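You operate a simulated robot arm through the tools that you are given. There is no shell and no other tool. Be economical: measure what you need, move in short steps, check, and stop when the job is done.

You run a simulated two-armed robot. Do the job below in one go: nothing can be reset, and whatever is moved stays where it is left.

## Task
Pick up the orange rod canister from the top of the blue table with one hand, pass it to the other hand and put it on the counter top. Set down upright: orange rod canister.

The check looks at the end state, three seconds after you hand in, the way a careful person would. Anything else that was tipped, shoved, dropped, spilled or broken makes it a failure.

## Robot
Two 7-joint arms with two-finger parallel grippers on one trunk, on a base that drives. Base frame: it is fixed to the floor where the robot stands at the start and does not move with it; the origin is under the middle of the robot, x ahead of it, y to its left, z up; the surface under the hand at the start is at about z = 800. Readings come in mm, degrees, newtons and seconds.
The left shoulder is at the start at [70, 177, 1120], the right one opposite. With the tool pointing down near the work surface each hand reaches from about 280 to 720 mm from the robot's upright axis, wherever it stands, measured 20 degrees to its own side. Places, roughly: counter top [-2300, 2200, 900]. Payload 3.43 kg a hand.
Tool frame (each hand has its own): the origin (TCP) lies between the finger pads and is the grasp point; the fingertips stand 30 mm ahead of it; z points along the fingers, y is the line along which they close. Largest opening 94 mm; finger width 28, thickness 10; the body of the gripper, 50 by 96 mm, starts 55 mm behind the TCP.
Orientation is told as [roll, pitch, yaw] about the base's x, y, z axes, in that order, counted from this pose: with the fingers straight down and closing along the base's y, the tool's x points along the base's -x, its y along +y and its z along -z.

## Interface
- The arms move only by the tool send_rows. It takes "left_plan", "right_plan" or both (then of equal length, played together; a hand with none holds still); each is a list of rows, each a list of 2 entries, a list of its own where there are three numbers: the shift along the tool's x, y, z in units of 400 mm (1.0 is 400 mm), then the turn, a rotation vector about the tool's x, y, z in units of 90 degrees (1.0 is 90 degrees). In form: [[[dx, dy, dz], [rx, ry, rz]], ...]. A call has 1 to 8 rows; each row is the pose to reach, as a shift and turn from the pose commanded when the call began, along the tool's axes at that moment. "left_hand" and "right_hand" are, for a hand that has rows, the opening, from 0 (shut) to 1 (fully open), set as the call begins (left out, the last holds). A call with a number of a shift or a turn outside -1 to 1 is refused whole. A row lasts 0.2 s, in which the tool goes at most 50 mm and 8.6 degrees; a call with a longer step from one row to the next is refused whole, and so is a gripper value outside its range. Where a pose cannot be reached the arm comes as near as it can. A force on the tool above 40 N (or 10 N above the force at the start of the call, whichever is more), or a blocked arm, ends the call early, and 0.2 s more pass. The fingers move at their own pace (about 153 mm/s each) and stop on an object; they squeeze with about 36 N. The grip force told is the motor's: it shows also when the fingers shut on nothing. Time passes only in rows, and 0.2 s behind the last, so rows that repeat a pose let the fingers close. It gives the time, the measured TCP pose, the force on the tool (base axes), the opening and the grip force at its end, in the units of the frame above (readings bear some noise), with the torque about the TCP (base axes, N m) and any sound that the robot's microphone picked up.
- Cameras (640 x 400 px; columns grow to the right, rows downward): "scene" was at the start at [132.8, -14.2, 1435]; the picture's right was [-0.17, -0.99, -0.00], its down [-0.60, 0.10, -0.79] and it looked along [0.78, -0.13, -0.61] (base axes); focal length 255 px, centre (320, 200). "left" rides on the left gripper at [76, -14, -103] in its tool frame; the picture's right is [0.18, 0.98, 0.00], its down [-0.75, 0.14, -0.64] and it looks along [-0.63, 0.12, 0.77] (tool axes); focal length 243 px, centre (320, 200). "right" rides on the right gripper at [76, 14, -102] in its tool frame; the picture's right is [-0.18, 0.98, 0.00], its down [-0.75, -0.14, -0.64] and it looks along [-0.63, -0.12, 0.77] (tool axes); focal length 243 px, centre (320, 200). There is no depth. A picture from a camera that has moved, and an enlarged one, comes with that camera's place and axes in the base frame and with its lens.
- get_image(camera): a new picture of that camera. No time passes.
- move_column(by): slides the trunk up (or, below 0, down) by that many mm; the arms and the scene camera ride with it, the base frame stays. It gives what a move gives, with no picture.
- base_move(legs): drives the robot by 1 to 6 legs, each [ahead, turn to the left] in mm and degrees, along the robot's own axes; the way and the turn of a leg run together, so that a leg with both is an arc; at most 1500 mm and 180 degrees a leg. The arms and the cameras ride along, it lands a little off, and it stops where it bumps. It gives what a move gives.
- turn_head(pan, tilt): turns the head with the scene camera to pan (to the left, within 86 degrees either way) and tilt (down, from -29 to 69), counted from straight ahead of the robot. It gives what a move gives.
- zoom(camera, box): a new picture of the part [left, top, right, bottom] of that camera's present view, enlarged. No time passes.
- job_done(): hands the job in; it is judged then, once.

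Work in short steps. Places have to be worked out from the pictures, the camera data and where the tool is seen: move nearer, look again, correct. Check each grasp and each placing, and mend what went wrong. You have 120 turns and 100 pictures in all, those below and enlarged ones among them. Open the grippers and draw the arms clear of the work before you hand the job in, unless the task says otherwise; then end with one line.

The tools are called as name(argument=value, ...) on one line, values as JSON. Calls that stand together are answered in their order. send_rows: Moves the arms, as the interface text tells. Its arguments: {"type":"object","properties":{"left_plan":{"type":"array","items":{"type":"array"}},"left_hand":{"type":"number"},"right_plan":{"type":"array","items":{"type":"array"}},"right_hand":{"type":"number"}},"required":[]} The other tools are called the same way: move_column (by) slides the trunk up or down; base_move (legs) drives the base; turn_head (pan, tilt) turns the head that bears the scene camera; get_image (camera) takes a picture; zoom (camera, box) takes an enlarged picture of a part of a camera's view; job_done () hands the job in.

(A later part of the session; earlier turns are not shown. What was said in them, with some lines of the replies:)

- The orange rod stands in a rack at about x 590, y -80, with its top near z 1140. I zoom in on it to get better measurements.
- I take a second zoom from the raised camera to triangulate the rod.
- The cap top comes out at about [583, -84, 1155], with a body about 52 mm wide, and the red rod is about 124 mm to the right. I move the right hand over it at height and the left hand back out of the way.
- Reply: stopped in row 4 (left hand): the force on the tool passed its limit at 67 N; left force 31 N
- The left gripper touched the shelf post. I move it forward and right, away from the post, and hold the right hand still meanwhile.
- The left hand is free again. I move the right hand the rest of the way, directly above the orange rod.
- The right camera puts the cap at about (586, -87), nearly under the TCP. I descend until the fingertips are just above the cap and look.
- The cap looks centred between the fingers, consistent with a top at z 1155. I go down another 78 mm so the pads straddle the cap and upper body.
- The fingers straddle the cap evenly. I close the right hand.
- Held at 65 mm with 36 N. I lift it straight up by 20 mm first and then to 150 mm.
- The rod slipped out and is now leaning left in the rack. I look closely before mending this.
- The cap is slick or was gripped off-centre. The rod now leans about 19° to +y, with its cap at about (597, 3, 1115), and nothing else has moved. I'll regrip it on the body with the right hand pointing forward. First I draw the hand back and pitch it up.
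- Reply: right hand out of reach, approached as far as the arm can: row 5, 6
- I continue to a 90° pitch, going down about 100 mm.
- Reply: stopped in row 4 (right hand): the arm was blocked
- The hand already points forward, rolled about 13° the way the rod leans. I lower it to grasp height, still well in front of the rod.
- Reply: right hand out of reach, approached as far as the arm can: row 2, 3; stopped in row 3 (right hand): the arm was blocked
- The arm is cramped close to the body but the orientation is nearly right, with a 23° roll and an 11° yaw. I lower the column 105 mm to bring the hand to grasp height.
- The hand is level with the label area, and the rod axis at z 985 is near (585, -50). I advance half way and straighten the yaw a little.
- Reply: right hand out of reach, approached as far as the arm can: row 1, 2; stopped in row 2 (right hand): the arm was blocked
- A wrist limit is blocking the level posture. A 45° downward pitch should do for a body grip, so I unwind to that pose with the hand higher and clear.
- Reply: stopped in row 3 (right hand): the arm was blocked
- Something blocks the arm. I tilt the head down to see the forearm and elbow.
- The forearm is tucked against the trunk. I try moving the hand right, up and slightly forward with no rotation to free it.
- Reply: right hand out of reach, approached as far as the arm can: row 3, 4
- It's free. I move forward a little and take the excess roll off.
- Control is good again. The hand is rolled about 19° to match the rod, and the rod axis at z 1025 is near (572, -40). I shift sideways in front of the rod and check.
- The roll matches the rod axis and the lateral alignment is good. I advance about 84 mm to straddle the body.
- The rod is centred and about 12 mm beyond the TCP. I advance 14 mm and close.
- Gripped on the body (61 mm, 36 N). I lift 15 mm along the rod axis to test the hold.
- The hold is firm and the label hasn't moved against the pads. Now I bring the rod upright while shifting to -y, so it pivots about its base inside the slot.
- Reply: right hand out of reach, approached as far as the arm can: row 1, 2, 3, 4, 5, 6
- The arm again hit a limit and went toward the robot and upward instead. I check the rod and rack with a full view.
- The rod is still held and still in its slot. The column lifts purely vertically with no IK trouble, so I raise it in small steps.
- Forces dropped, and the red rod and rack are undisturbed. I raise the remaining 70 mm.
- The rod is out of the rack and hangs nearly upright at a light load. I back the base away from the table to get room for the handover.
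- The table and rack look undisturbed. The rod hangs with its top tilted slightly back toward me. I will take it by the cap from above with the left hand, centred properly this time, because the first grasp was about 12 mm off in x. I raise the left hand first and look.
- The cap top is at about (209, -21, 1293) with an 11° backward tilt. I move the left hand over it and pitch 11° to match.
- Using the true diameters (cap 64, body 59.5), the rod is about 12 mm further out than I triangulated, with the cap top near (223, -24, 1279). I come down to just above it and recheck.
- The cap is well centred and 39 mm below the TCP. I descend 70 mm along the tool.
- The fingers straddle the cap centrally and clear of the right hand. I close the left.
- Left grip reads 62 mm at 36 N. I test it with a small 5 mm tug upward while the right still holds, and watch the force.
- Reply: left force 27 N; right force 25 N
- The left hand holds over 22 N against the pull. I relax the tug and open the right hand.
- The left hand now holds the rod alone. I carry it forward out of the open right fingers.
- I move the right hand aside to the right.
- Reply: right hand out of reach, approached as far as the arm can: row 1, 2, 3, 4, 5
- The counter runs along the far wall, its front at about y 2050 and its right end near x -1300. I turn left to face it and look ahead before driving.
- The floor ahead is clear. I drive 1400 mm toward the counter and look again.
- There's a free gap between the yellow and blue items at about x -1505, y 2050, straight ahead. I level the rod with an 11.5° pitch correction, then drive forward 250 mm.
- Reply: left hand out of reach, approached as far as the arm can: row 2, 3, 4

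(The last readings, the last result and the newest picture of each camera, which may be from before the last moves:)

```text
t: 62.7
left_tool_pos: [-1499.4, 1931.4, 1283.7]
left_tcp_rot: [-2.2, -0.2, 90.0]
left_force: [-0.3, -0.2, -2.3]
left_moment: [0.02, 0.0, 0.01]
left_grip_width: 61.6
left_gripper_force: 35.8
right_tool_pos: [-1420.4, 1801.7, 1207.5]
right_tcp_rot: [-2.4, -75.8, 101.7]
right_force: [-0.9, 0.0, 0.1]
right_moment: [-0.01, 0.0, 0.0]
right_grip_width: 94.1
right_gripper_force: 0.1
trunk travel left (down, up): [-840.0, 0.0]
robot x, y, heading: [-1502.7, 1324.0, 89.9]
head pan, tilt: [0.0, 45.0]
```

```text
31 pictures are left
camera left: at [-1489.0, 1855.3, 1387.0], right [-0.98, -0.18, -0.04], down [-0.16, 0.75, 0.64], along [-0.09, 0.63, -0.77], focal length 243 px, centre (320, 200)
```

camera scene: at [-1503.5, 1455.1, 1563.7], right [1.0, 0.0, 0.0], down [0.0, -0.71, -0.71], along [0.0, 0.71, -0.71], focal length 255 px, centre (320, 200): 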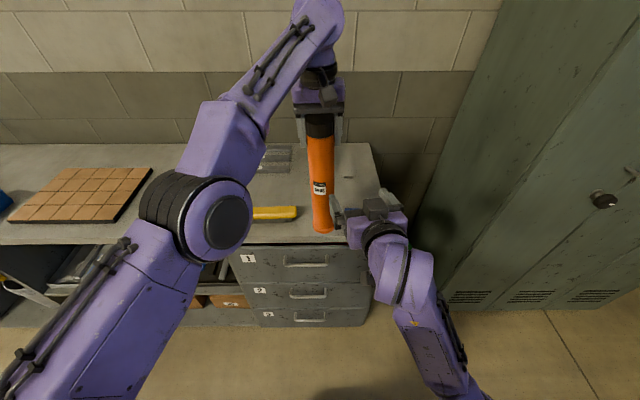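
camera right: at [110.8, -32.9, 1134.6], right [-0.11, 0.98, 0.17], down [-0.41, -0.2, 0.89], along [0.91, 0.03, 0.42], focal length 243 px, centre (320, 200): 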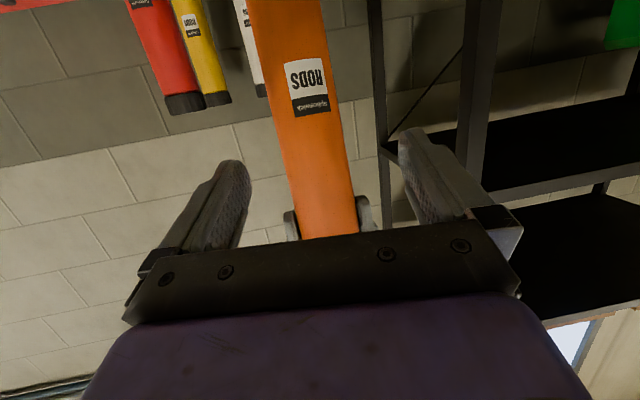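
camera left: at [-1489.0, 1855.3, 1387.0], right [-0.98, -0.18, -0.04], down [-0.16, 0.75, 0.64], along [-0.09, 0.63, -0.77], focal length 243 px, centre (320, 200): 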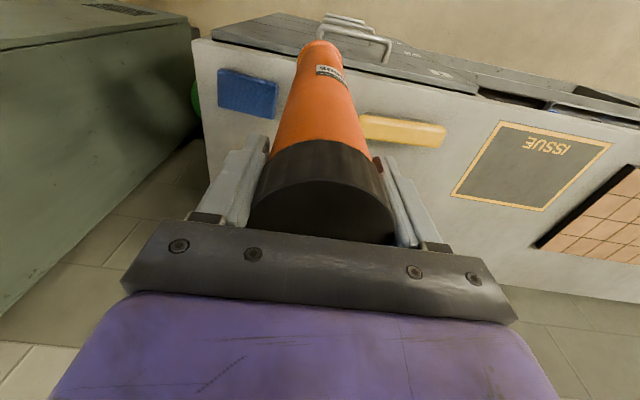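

The rod is aligned with the tool, with about 2° of sideways tilt left. The gap between blue (right) and yellow (left) is centred on x -1507 at y ≈ 2030. I correct the roll, nudge left and drive forward 105 mm.

send_rows(left_plan=[[[0, 0.01, 0], [-0.0245, 0.002, 0]], [[0, 0.02, 0], [-0.0245, 0.002, 0]], [[0, 0.02, 0], [-0.0245, 0.002, 0]]])

base_move(legs=[[105, 0]])

get_image(camera="left")

get_image(camera="scene")

```text
t: 63.5
left_tool_pos: [-1507.3, 1930.5, 1283.4]
left_tcp_rot: [0.0, 0.0, 89.9]
left_force: [0.4, -0.4, -3.5]
left_moment: [-0.02, -0.03, 0.02]
left_grip_width: 61.5
left_gripper_force: 36.2
right_tool_pos: [-1420.4, 1802.3, 1207.3]
right_tcp_rot: [-2.5, -75.6, 101.6]
right_force: [0.1, 0.3, 0.4]
right_moment: [-0.03, 0.0, 0.01]
right_grip_width: 94.0
right_gripper_force: 0.1
trunk travel left (down, up): [-840.0, 0.0]
robot x, y, heading: [-1502.5, 1323.3, 90.3]
head pan, tilt: [0.0, 45.0]
```

```text
t: 64.7
left_tool_pos: [-1506.7, 2033.8, 1284.4]
left_tcp_rot: [0.0, -0.3, 89.9]
left_force: [0.7, -1.2, -1.1]
left_moment: [-0.01, -0.03, 0.02]
left_grip_width: 61.5
left_gripper_force: 36.4
right_tool_pos: [-1419.0, 1905.5, 1209.2]
right_tcp_rot: [-2.7, -75.8, 101.8]
right_force: [-0.4, 0.0, 0.9]
right_moment: [0.01, 0.05, -0.01]
right_grip_width: 94.1
right_gripper_force: 0.0
trunk travel left (down, up): [-840.0, 0.0]
robot x, y, heading: [-1499.0, 1428.7, 89.7]
head pan, tilt: [0.0, 45.0]
```

```text
30 pictures are left
camera left: at [-1492.5, 1957.1, 1388.2], right [-0.98, -0.18, 0.0], down [-0.14, 0.75, 0.64], along [-0.12, 0.63, -0.76], focal length 243 px, centre (320, 200)
```

left: 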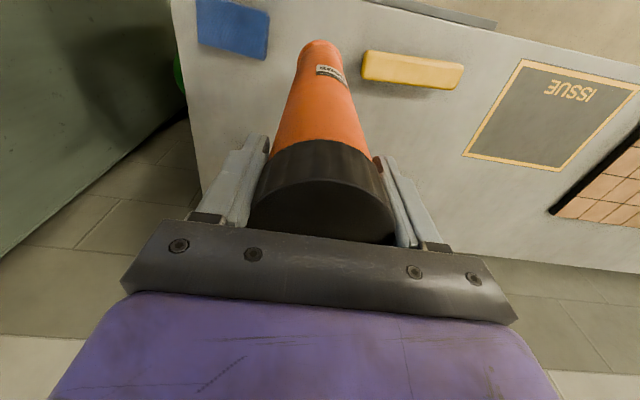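

```text
29 pictures are left
camera scene: at [-1503.2, 1555.8, 1564.2], right [1.0, 0.0, 0.0], down [0.0, -0.71, -0.71], along [0.0, 0.71, -0.71], focal length 255 px, centre (320, 200)
```

scene: 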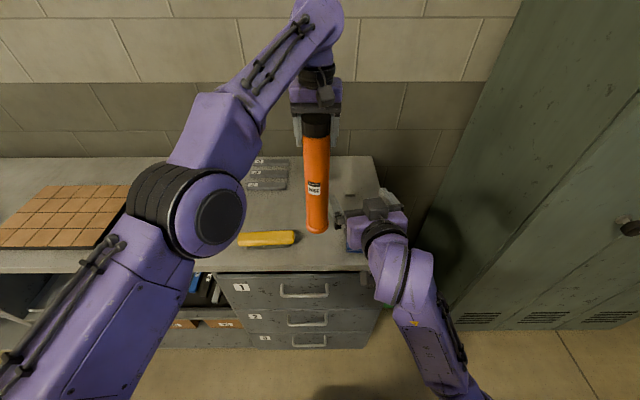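

The rod is centred in the gap, upright, with its bottom about 80 mm above the counter. I lower with the column.

move_column(by=-60)

zoom(camera="scene", box=[220, 80, 420, 280])

get_image(camera="right")

```text
t: 65.7
left_tool_pos: [-1507.0, 2035.0, 1224.5]
left_tcp_rot: [0.0, -0.1, 89.8]
left_force: [-0.1, 0.5, -2.5]
left_moment: [0.02, 0.02, -0.01]
left_grip_width: 61.3
left_gripper_force: 35.8
right_tool_pos: [-1419.4, 1906.5, 1148.6]
right_tcp_rot: [-2.6, -75.7, 101.6]
right_force: [-0.1, -0.8, -0.2]
right_moment: [-0.02, -0.02, 0.0]
right_grip_width: 94.2
right_gripper_force: 0.1
trunk travel left (down, up): [-780.0, 60.0]
robot x, y, heading: [-1500.4, 1425.0, 89.5]
head pan, tilt: [0.0, 45.0]
```

```text
2.00 times, centred on (320, 180) of scene
camera zoom: at [-1503.2, 1558.8, 1503.9], right [1.0, 0.0, 0.0], down [0.0, -0.71, -0.71], along [0.0, 0.71, -0.71], focal length 511 px, centre (320, 240)
```

zoom: 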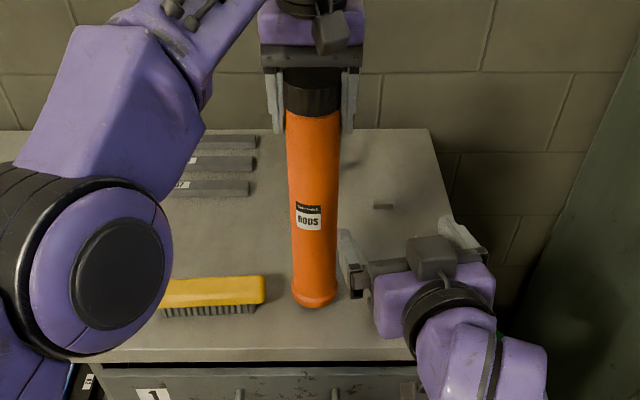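

```text
27 pictures are left
camera right: at [-1415.0, 1787.2, 1099.1], right [-0.98, -0.11, 0.17], down [0.2, -0.41, 0.89], along [-0.03, 0.9, 0.42], focal length 243 px, centre (320, 200)
```

right: 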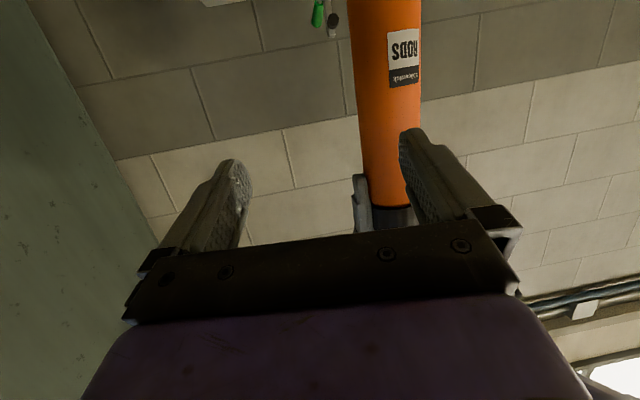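

It's close to the surface. I lower in small arm steps while watching the force.

send_rows(left_plan=[[[0, 0, 0.01], [0, 0, 0]], [[0, 0, 0.02], [0, 0, 0]], [[0, 0, 0.03], [0, 0, 0]]])

zoom(camera="scene", box=[270, 160, 350, 260])

```text
t: 66.5
left_tool_pos: [-1506.6, 2037.0, 1210.3]
left_tcp_rot: [0.0, 0.0, 89.9]
left_force: [0.1, -0.4, -2.3]
left_moment: [0.0, 0.01, -0.04]
left_grip_width: 61.5
left_gripper_force: 35.5
right_tool_pos: [-1418.9, 1907.2, 1147.2]
right_tcp_rot: [-2.5, -75.7, 101.6]
right_force: [-0.1, 0.8, 0.2]
right_moment: [0.01, 0.01, -0.02]
right_grip_width: 93.9
right_gripper_force: 0.1
trunk travel left (down, up): [-780.0, 60.0]
robot x, y, heading: [-1499.7, 1425.3, 89.7]
head pan, tilt: [0.0, 45.0]
```

```text
4.00 times, centred on (310, 210) of scene
camera zoom: at [-1503.2, 1560.5, 1503.7], right [1.0, 0.0, 0.0], down [0.0, -0.71, -0.71], along [0.0, 0.71, -0.71], focal length 1021 px, centre (360, 160)
```

zoom: 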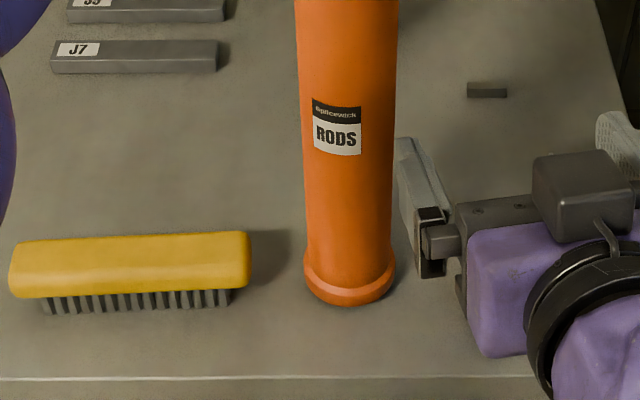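

No contact yet. I continue another 9 mm in 2.4 mm rows.

send_rows(left_plan=[[[0, 0, 0.006], [0, 0, 0]], [[0, 0, 0.012], [0, 0, 0]], [[0, 0, 0.018], [0, 0, 0]], [[0, 0, 0.023], [0, 0, 0]]])

```text
t: 67.5
left_tool_pos: [-1505.0, 2036.6, 1203.3]
left_tcp_rot: [0.0, -0.1, 89.9]
left_force: [-0.7, 0.2, 4.5]
left_moment: [0.03, 0.06, -0.01]
left_grip_width: 61.7
left_gripper_force: 35.9
right_tool_pos: [-1418.2, 1907.1, 1146.6]
right_tcp_rot: [-2.5, -75.8, 101.7]
right_force: [-0.2, 0.1, 0.0]
right_moment: [-0.02, 0.01, 0.0]
right_grip_width: 93.7
right_gripper_force: 0.1
trunk travel left (down, up): [-780.0, 60.0]
robot x, y, heading: [-1501.8, 1423.9, 89.7]
head pan, tilt: [0.0, 45.0]
```

Contact, at +4.5 N. I press 1.5 mm more to seat it flat and check the view.

send_rows(left_plan=[[[0, 0, 0.004], [0, 0, 0]], [[0, 0, 0.004], [0, 0, 0]]])

zoom(camera="scene", box=[220, 80, 420, 280])

get_image(camera="left")

```text
t: 68.1
left_tool_pos: [-1505.9, 2034.1, 1203.3]
left_tcp_rot: [0.1, -0.4, 90.0]
left_force: [0.1, 2.1, 18.5]
left_moment: [0.21, 0.03, -0.01]
left_grip_width: 61.3
left_gripper_force: 36.2
right_tool_pos: [-1419.5, 1905.7, 1147.4]
right_tcp_rot: [-2.7, -75.8, 101.7]
right_force: [0.3, -0.8, 0.2]
right_moment: [0.01, 0.03, -0.01]
right_grip_width: 93.9
right_gripper_force: 0.0
trunk travel left (down, up): [-780.0, 60.0]
robot x, y, heading: [-1501.1, 1426.9, 89.6]
head pan, tilt: [0.0, 45.0]
```

```text
2.00 times, centred on (320, 180) of scene
camera zoom: at [-1503.1, 1557.4, 1504.2], right [1.0, 0.0, 0.0], down [0.0, -0.71, -0.71], along [0.0, 0.71, -0.71], focal length 511 px, centre (320, 240)
```

zoom: 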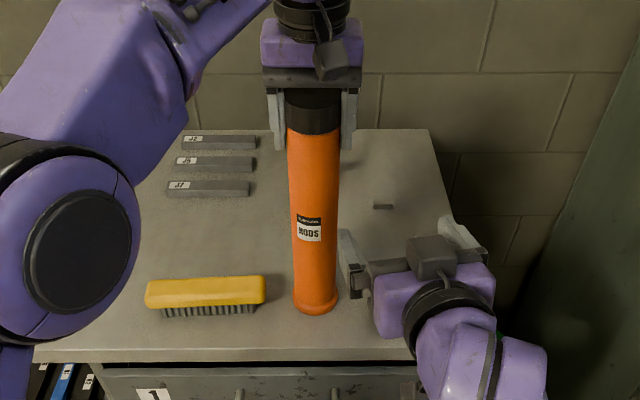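

```text
24 pictures are left
camera left: at [-1492.1, 1958.7, 1306.4], right [-0.98, -0.18, 0.0], down [-0.14, 0.75, 0.65], along [-0.12, 0.64, -0.76], focal length 243 px, centre (320, 200)
```

left: 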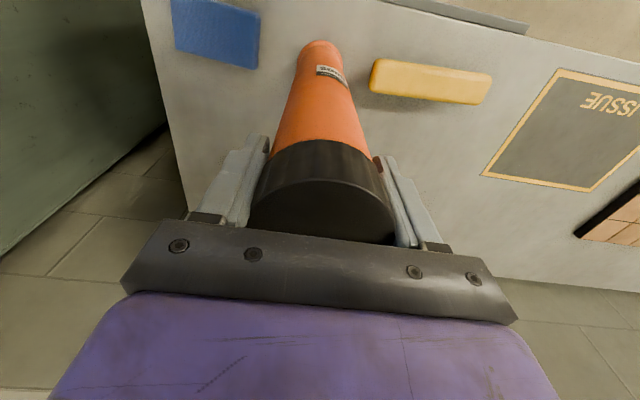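

Seated at 18 N, looking upright. I relax 1 mm and open the left hand in place.

send_rows(left_plan=[[[0, 0, -0.003], [0, 0, 0]], [[0, 0, -0.003], [0, 0, 0]]])

send_rows(left_plan=[[[0, 0, 0], [0, 0, 0]], [[0, 0, 0], [0, 0, 0]], [[0, 0, 0], [0, 0, 0]]], left_hand=1)

get_image(camera="left")

zoom(camera="scene", box=[220, 80, 420, 280])

```text
t: 68.7
left_tool_pos: [-1506.3, 2034.0, 1204.2]
left_tcp_rot: [0.0, -0.2, 89.9]
left_force: [0.7, 4.4, 21.0]
left_moment: [0.74, 0.08, -0.05]
left_grip_width: 61.6
left_gripper_force: 36.4
right_tool_pos: [-1419.2, 1905.6, 1149.0]
right_tcp_rot: [-2.7, -75.8, 101.7]
right_force: [0.0, 0.7, -0.2]
right_moment: [-0.03, 0.0, -0.03]
right_grip_width: 94.2
right_gripper_force: 0.0
trunk travel left (down, up): [-780.0, 60.0]
robot x, y, heading: [-1503.6, 1431.5, 89.9]
head pan, tilt: [0.0, 45.0]
```

```text
t: 69.5
left_tool_pos: [-1505.2, 2036.5, 1201.5]
left_tcp_rot: [0.0, 0.2, 89.9]
left_force: [1.2, 0.0, -0.3]
left_moment: [-0.02, 0.01, 0.02]
left_grip_width: 94.0
left_gripper_force: 0.0
right_tool_pos: [-1419.2, 1908.1, 1147.7]
right_tcp_rot: [-2.5, -75.7, 101.7]
right_force: [0.0, -0.2, -0.3]
right_moment: [-0.02, -0.04, 0.04]
right_grip_width: 94.0
right_gripper_force: 0.0
trunk travel left (down, up): [-780.0, 60.0]
robot x, y, heading: [-1502.4, 1427.1, 89.9]
head pan, tilt: [0.0, 45.0]
```

```text
23 pictures are left
camera left: at [-1491.7, 1960.9, 1304.1], right [-0.98, -0.18, 0.0], down [-0.14, 0.75, 0.64], along [-0.12, 0.63, -0.77], focal length 243 px, centre (320, 200)
```

left: 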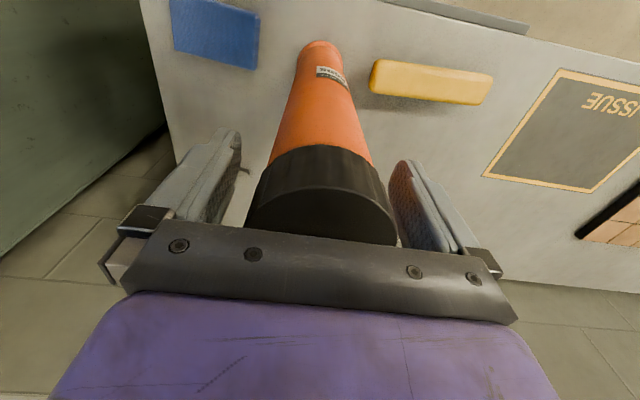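

```text
2.00 times, centred on (320, 180) of scene
camera zoom: at [-1503.1, 1560.5, 1503.6], right [1.0, 0.0, 0.0], down [0.0, -0.71, -0.71], along [0.0, 0.71, -0.71], focal length 511 px, centre (320, 240)
```

zoom: 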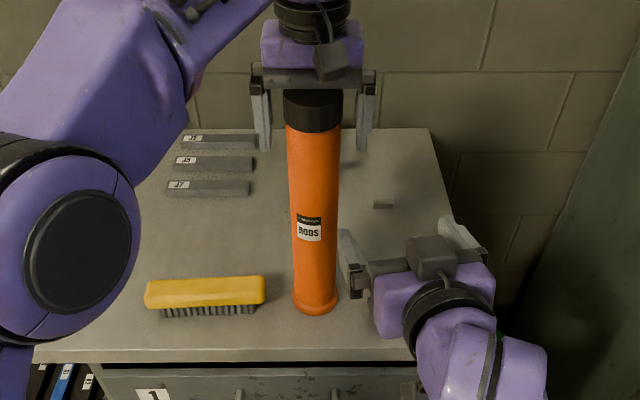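

The canister stands alone, upright. I raise the column straight up to withdraw the fingers, then lift the arm slightly.

move_column(by=60)

send_rows(left_plan=[[[0, 0, -0.03], [0, 0, 0]], [[0, 0, -0.06], [0, 0, 0]], [[0.02, 0, -0.09], [0, 0, 0]], [[0.06, 0, -0.12], [0, 0, 0]], [[0.1, 0, -0.15], [0, 0, 0]]])

get_image(camera="scene")

get_image(camera="left")

```text
t: 70.5
left_tool_pos: [-1505.5, 2035.7, 1261.5]
left_tcp_rot: [0.0, 0.0, 89.8]
left_force: [1.7, -0.5, -0.1]
left_moment: [-0.02, 0.01, 0.0]
left_grip_width: 94.0
left_gripper_force: 0.0
right_tool_pos: [-1420.3, 1909.0, 1206.7]
right_tcp_rot: [-2.6, -75.7, 101.6]
right_force: [0.5, 0.6, 0.0]
right_moment: [-0.01, 0.04, -0.01]
right_grip_width: 94.0
right_gripper_force: 0.0
trunk travel left (down, up): [-840.0, 0.0]
robot x, y, heading: [-1502.5, 1428.2, 89.7]
head pan, tilt: [0.0, 45.0]
```

```text
t: 71.7
left_tool_pos: [-1506.7, 1995.9, 1322.4]
left_tcp_rot: [0.0, 0.0, 89.9]
left_force: [0.2, -0.4, -0.3]
left_moment: [-0.01, 0.02, -0.03]
left_grip_width: 93.7
left_gripper_force: 0.0
right_tool_pos: [-1420.1, 1907.2, 1208.2]
right_tcp_rot: [-2.5, -75.9, 101.6]
right_force: [-0.5, -0.6, -0.2]
right_moment: [0.01, 0.0, -0.01]
right_grip_width: 94.0
right_gripper_force: 0.1
trunk travel left (down, up): [-840.0, 0.0]
robot x, y, heading: [-1495.7, 1428.5, 89.7]
head pan, tilt: [0.0, 45.0]
```

```text
21 pictures are left
camera scene: at [-1503.2, 1558.7, 1563.8], right [1.0, 0.0, 0.0], down [0.0, -0.71, -0.71], along [0.0, 0.71, -0.71], focal length 255 px, centre (320, 200)
```

scene: 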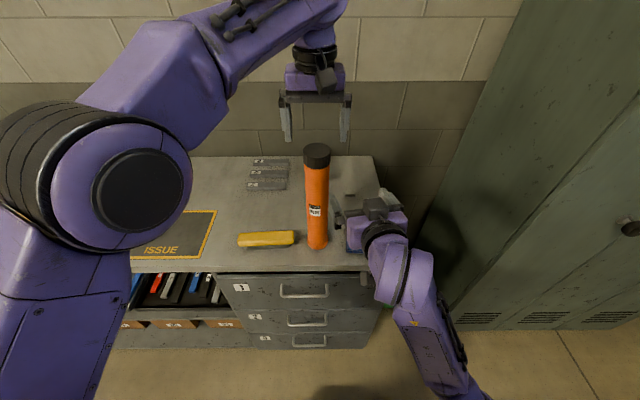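

```text
20 pictures are left
camera left: at [-1493.1, 1920.0, 1424.5], right [-0.98, -0.18, 0.0], down [-0.14, 0.75, 0.64], along [-0.12, 0.63, -0.77], focal length 243 px, centre (320, 200)
```

left: 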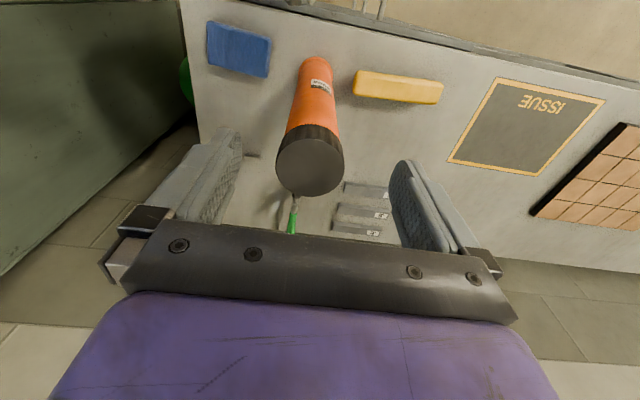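

Clear of the rod, which stands upright. I back the base away 350 mm to draw both arms clear and take a last look.

base_move(legs=[[-350, 0]])

get_image(camera="scene")

```text
t: 74.0
left_tool_pos: [-1510.8, 1648.8, 1320.8]
left_tcp_rot: [0.1, 0.1, 90.2]
left_force: [0.1, -0.1, 0.3]
left_moment: [0.02, -0.03, -0.02]
left_grip_width: 94.0
left_gripper_force: 0.1
right_tool_pos: [-1422.7, 1560.7, 1207.7]
right_tcp_rot: [-2.6, -75.7, 101.8]
right_force: [-0.5, 0.0, 0.9]
right_moment: [0.02, 0.0, 0.03]
right_grip_width: 94.1
right_gripper_force: 0.1
trunk travel left (down, up): [-840.0, 0.0]
robot x, y, heading: [-1502.1, 1079.4, 90.3]
head pan, tilt: [0.0, 45.0]
```

```text
19 pictures are left
camera scene: at [-1504.0, 1212.3, 1563.6], right [1.0, 0.0, 0.0], down [0.0, -0.71, -0.71], along [0.0, 0.71, -0.71], focal length 255 px, centre (320, 200)
```

scene: 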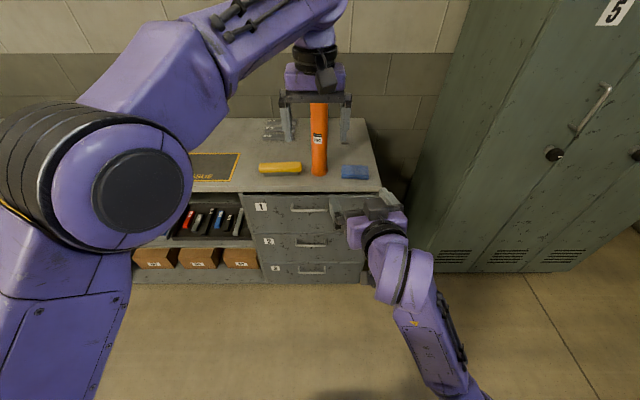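

The canister stands upright on the counter, its neighbours are undisturbed, and both hands are open and clear. I hand in.

job_done()

```text
The job is handed in.
```

The orange rod canister was picked up with the right hand, passed to the left, and now stands upright on the counter top; the other items on the table and counter look undisturbed in the pictures, though early on the left gripper bumped the shelf post once, and the first grip on the canister slipped.
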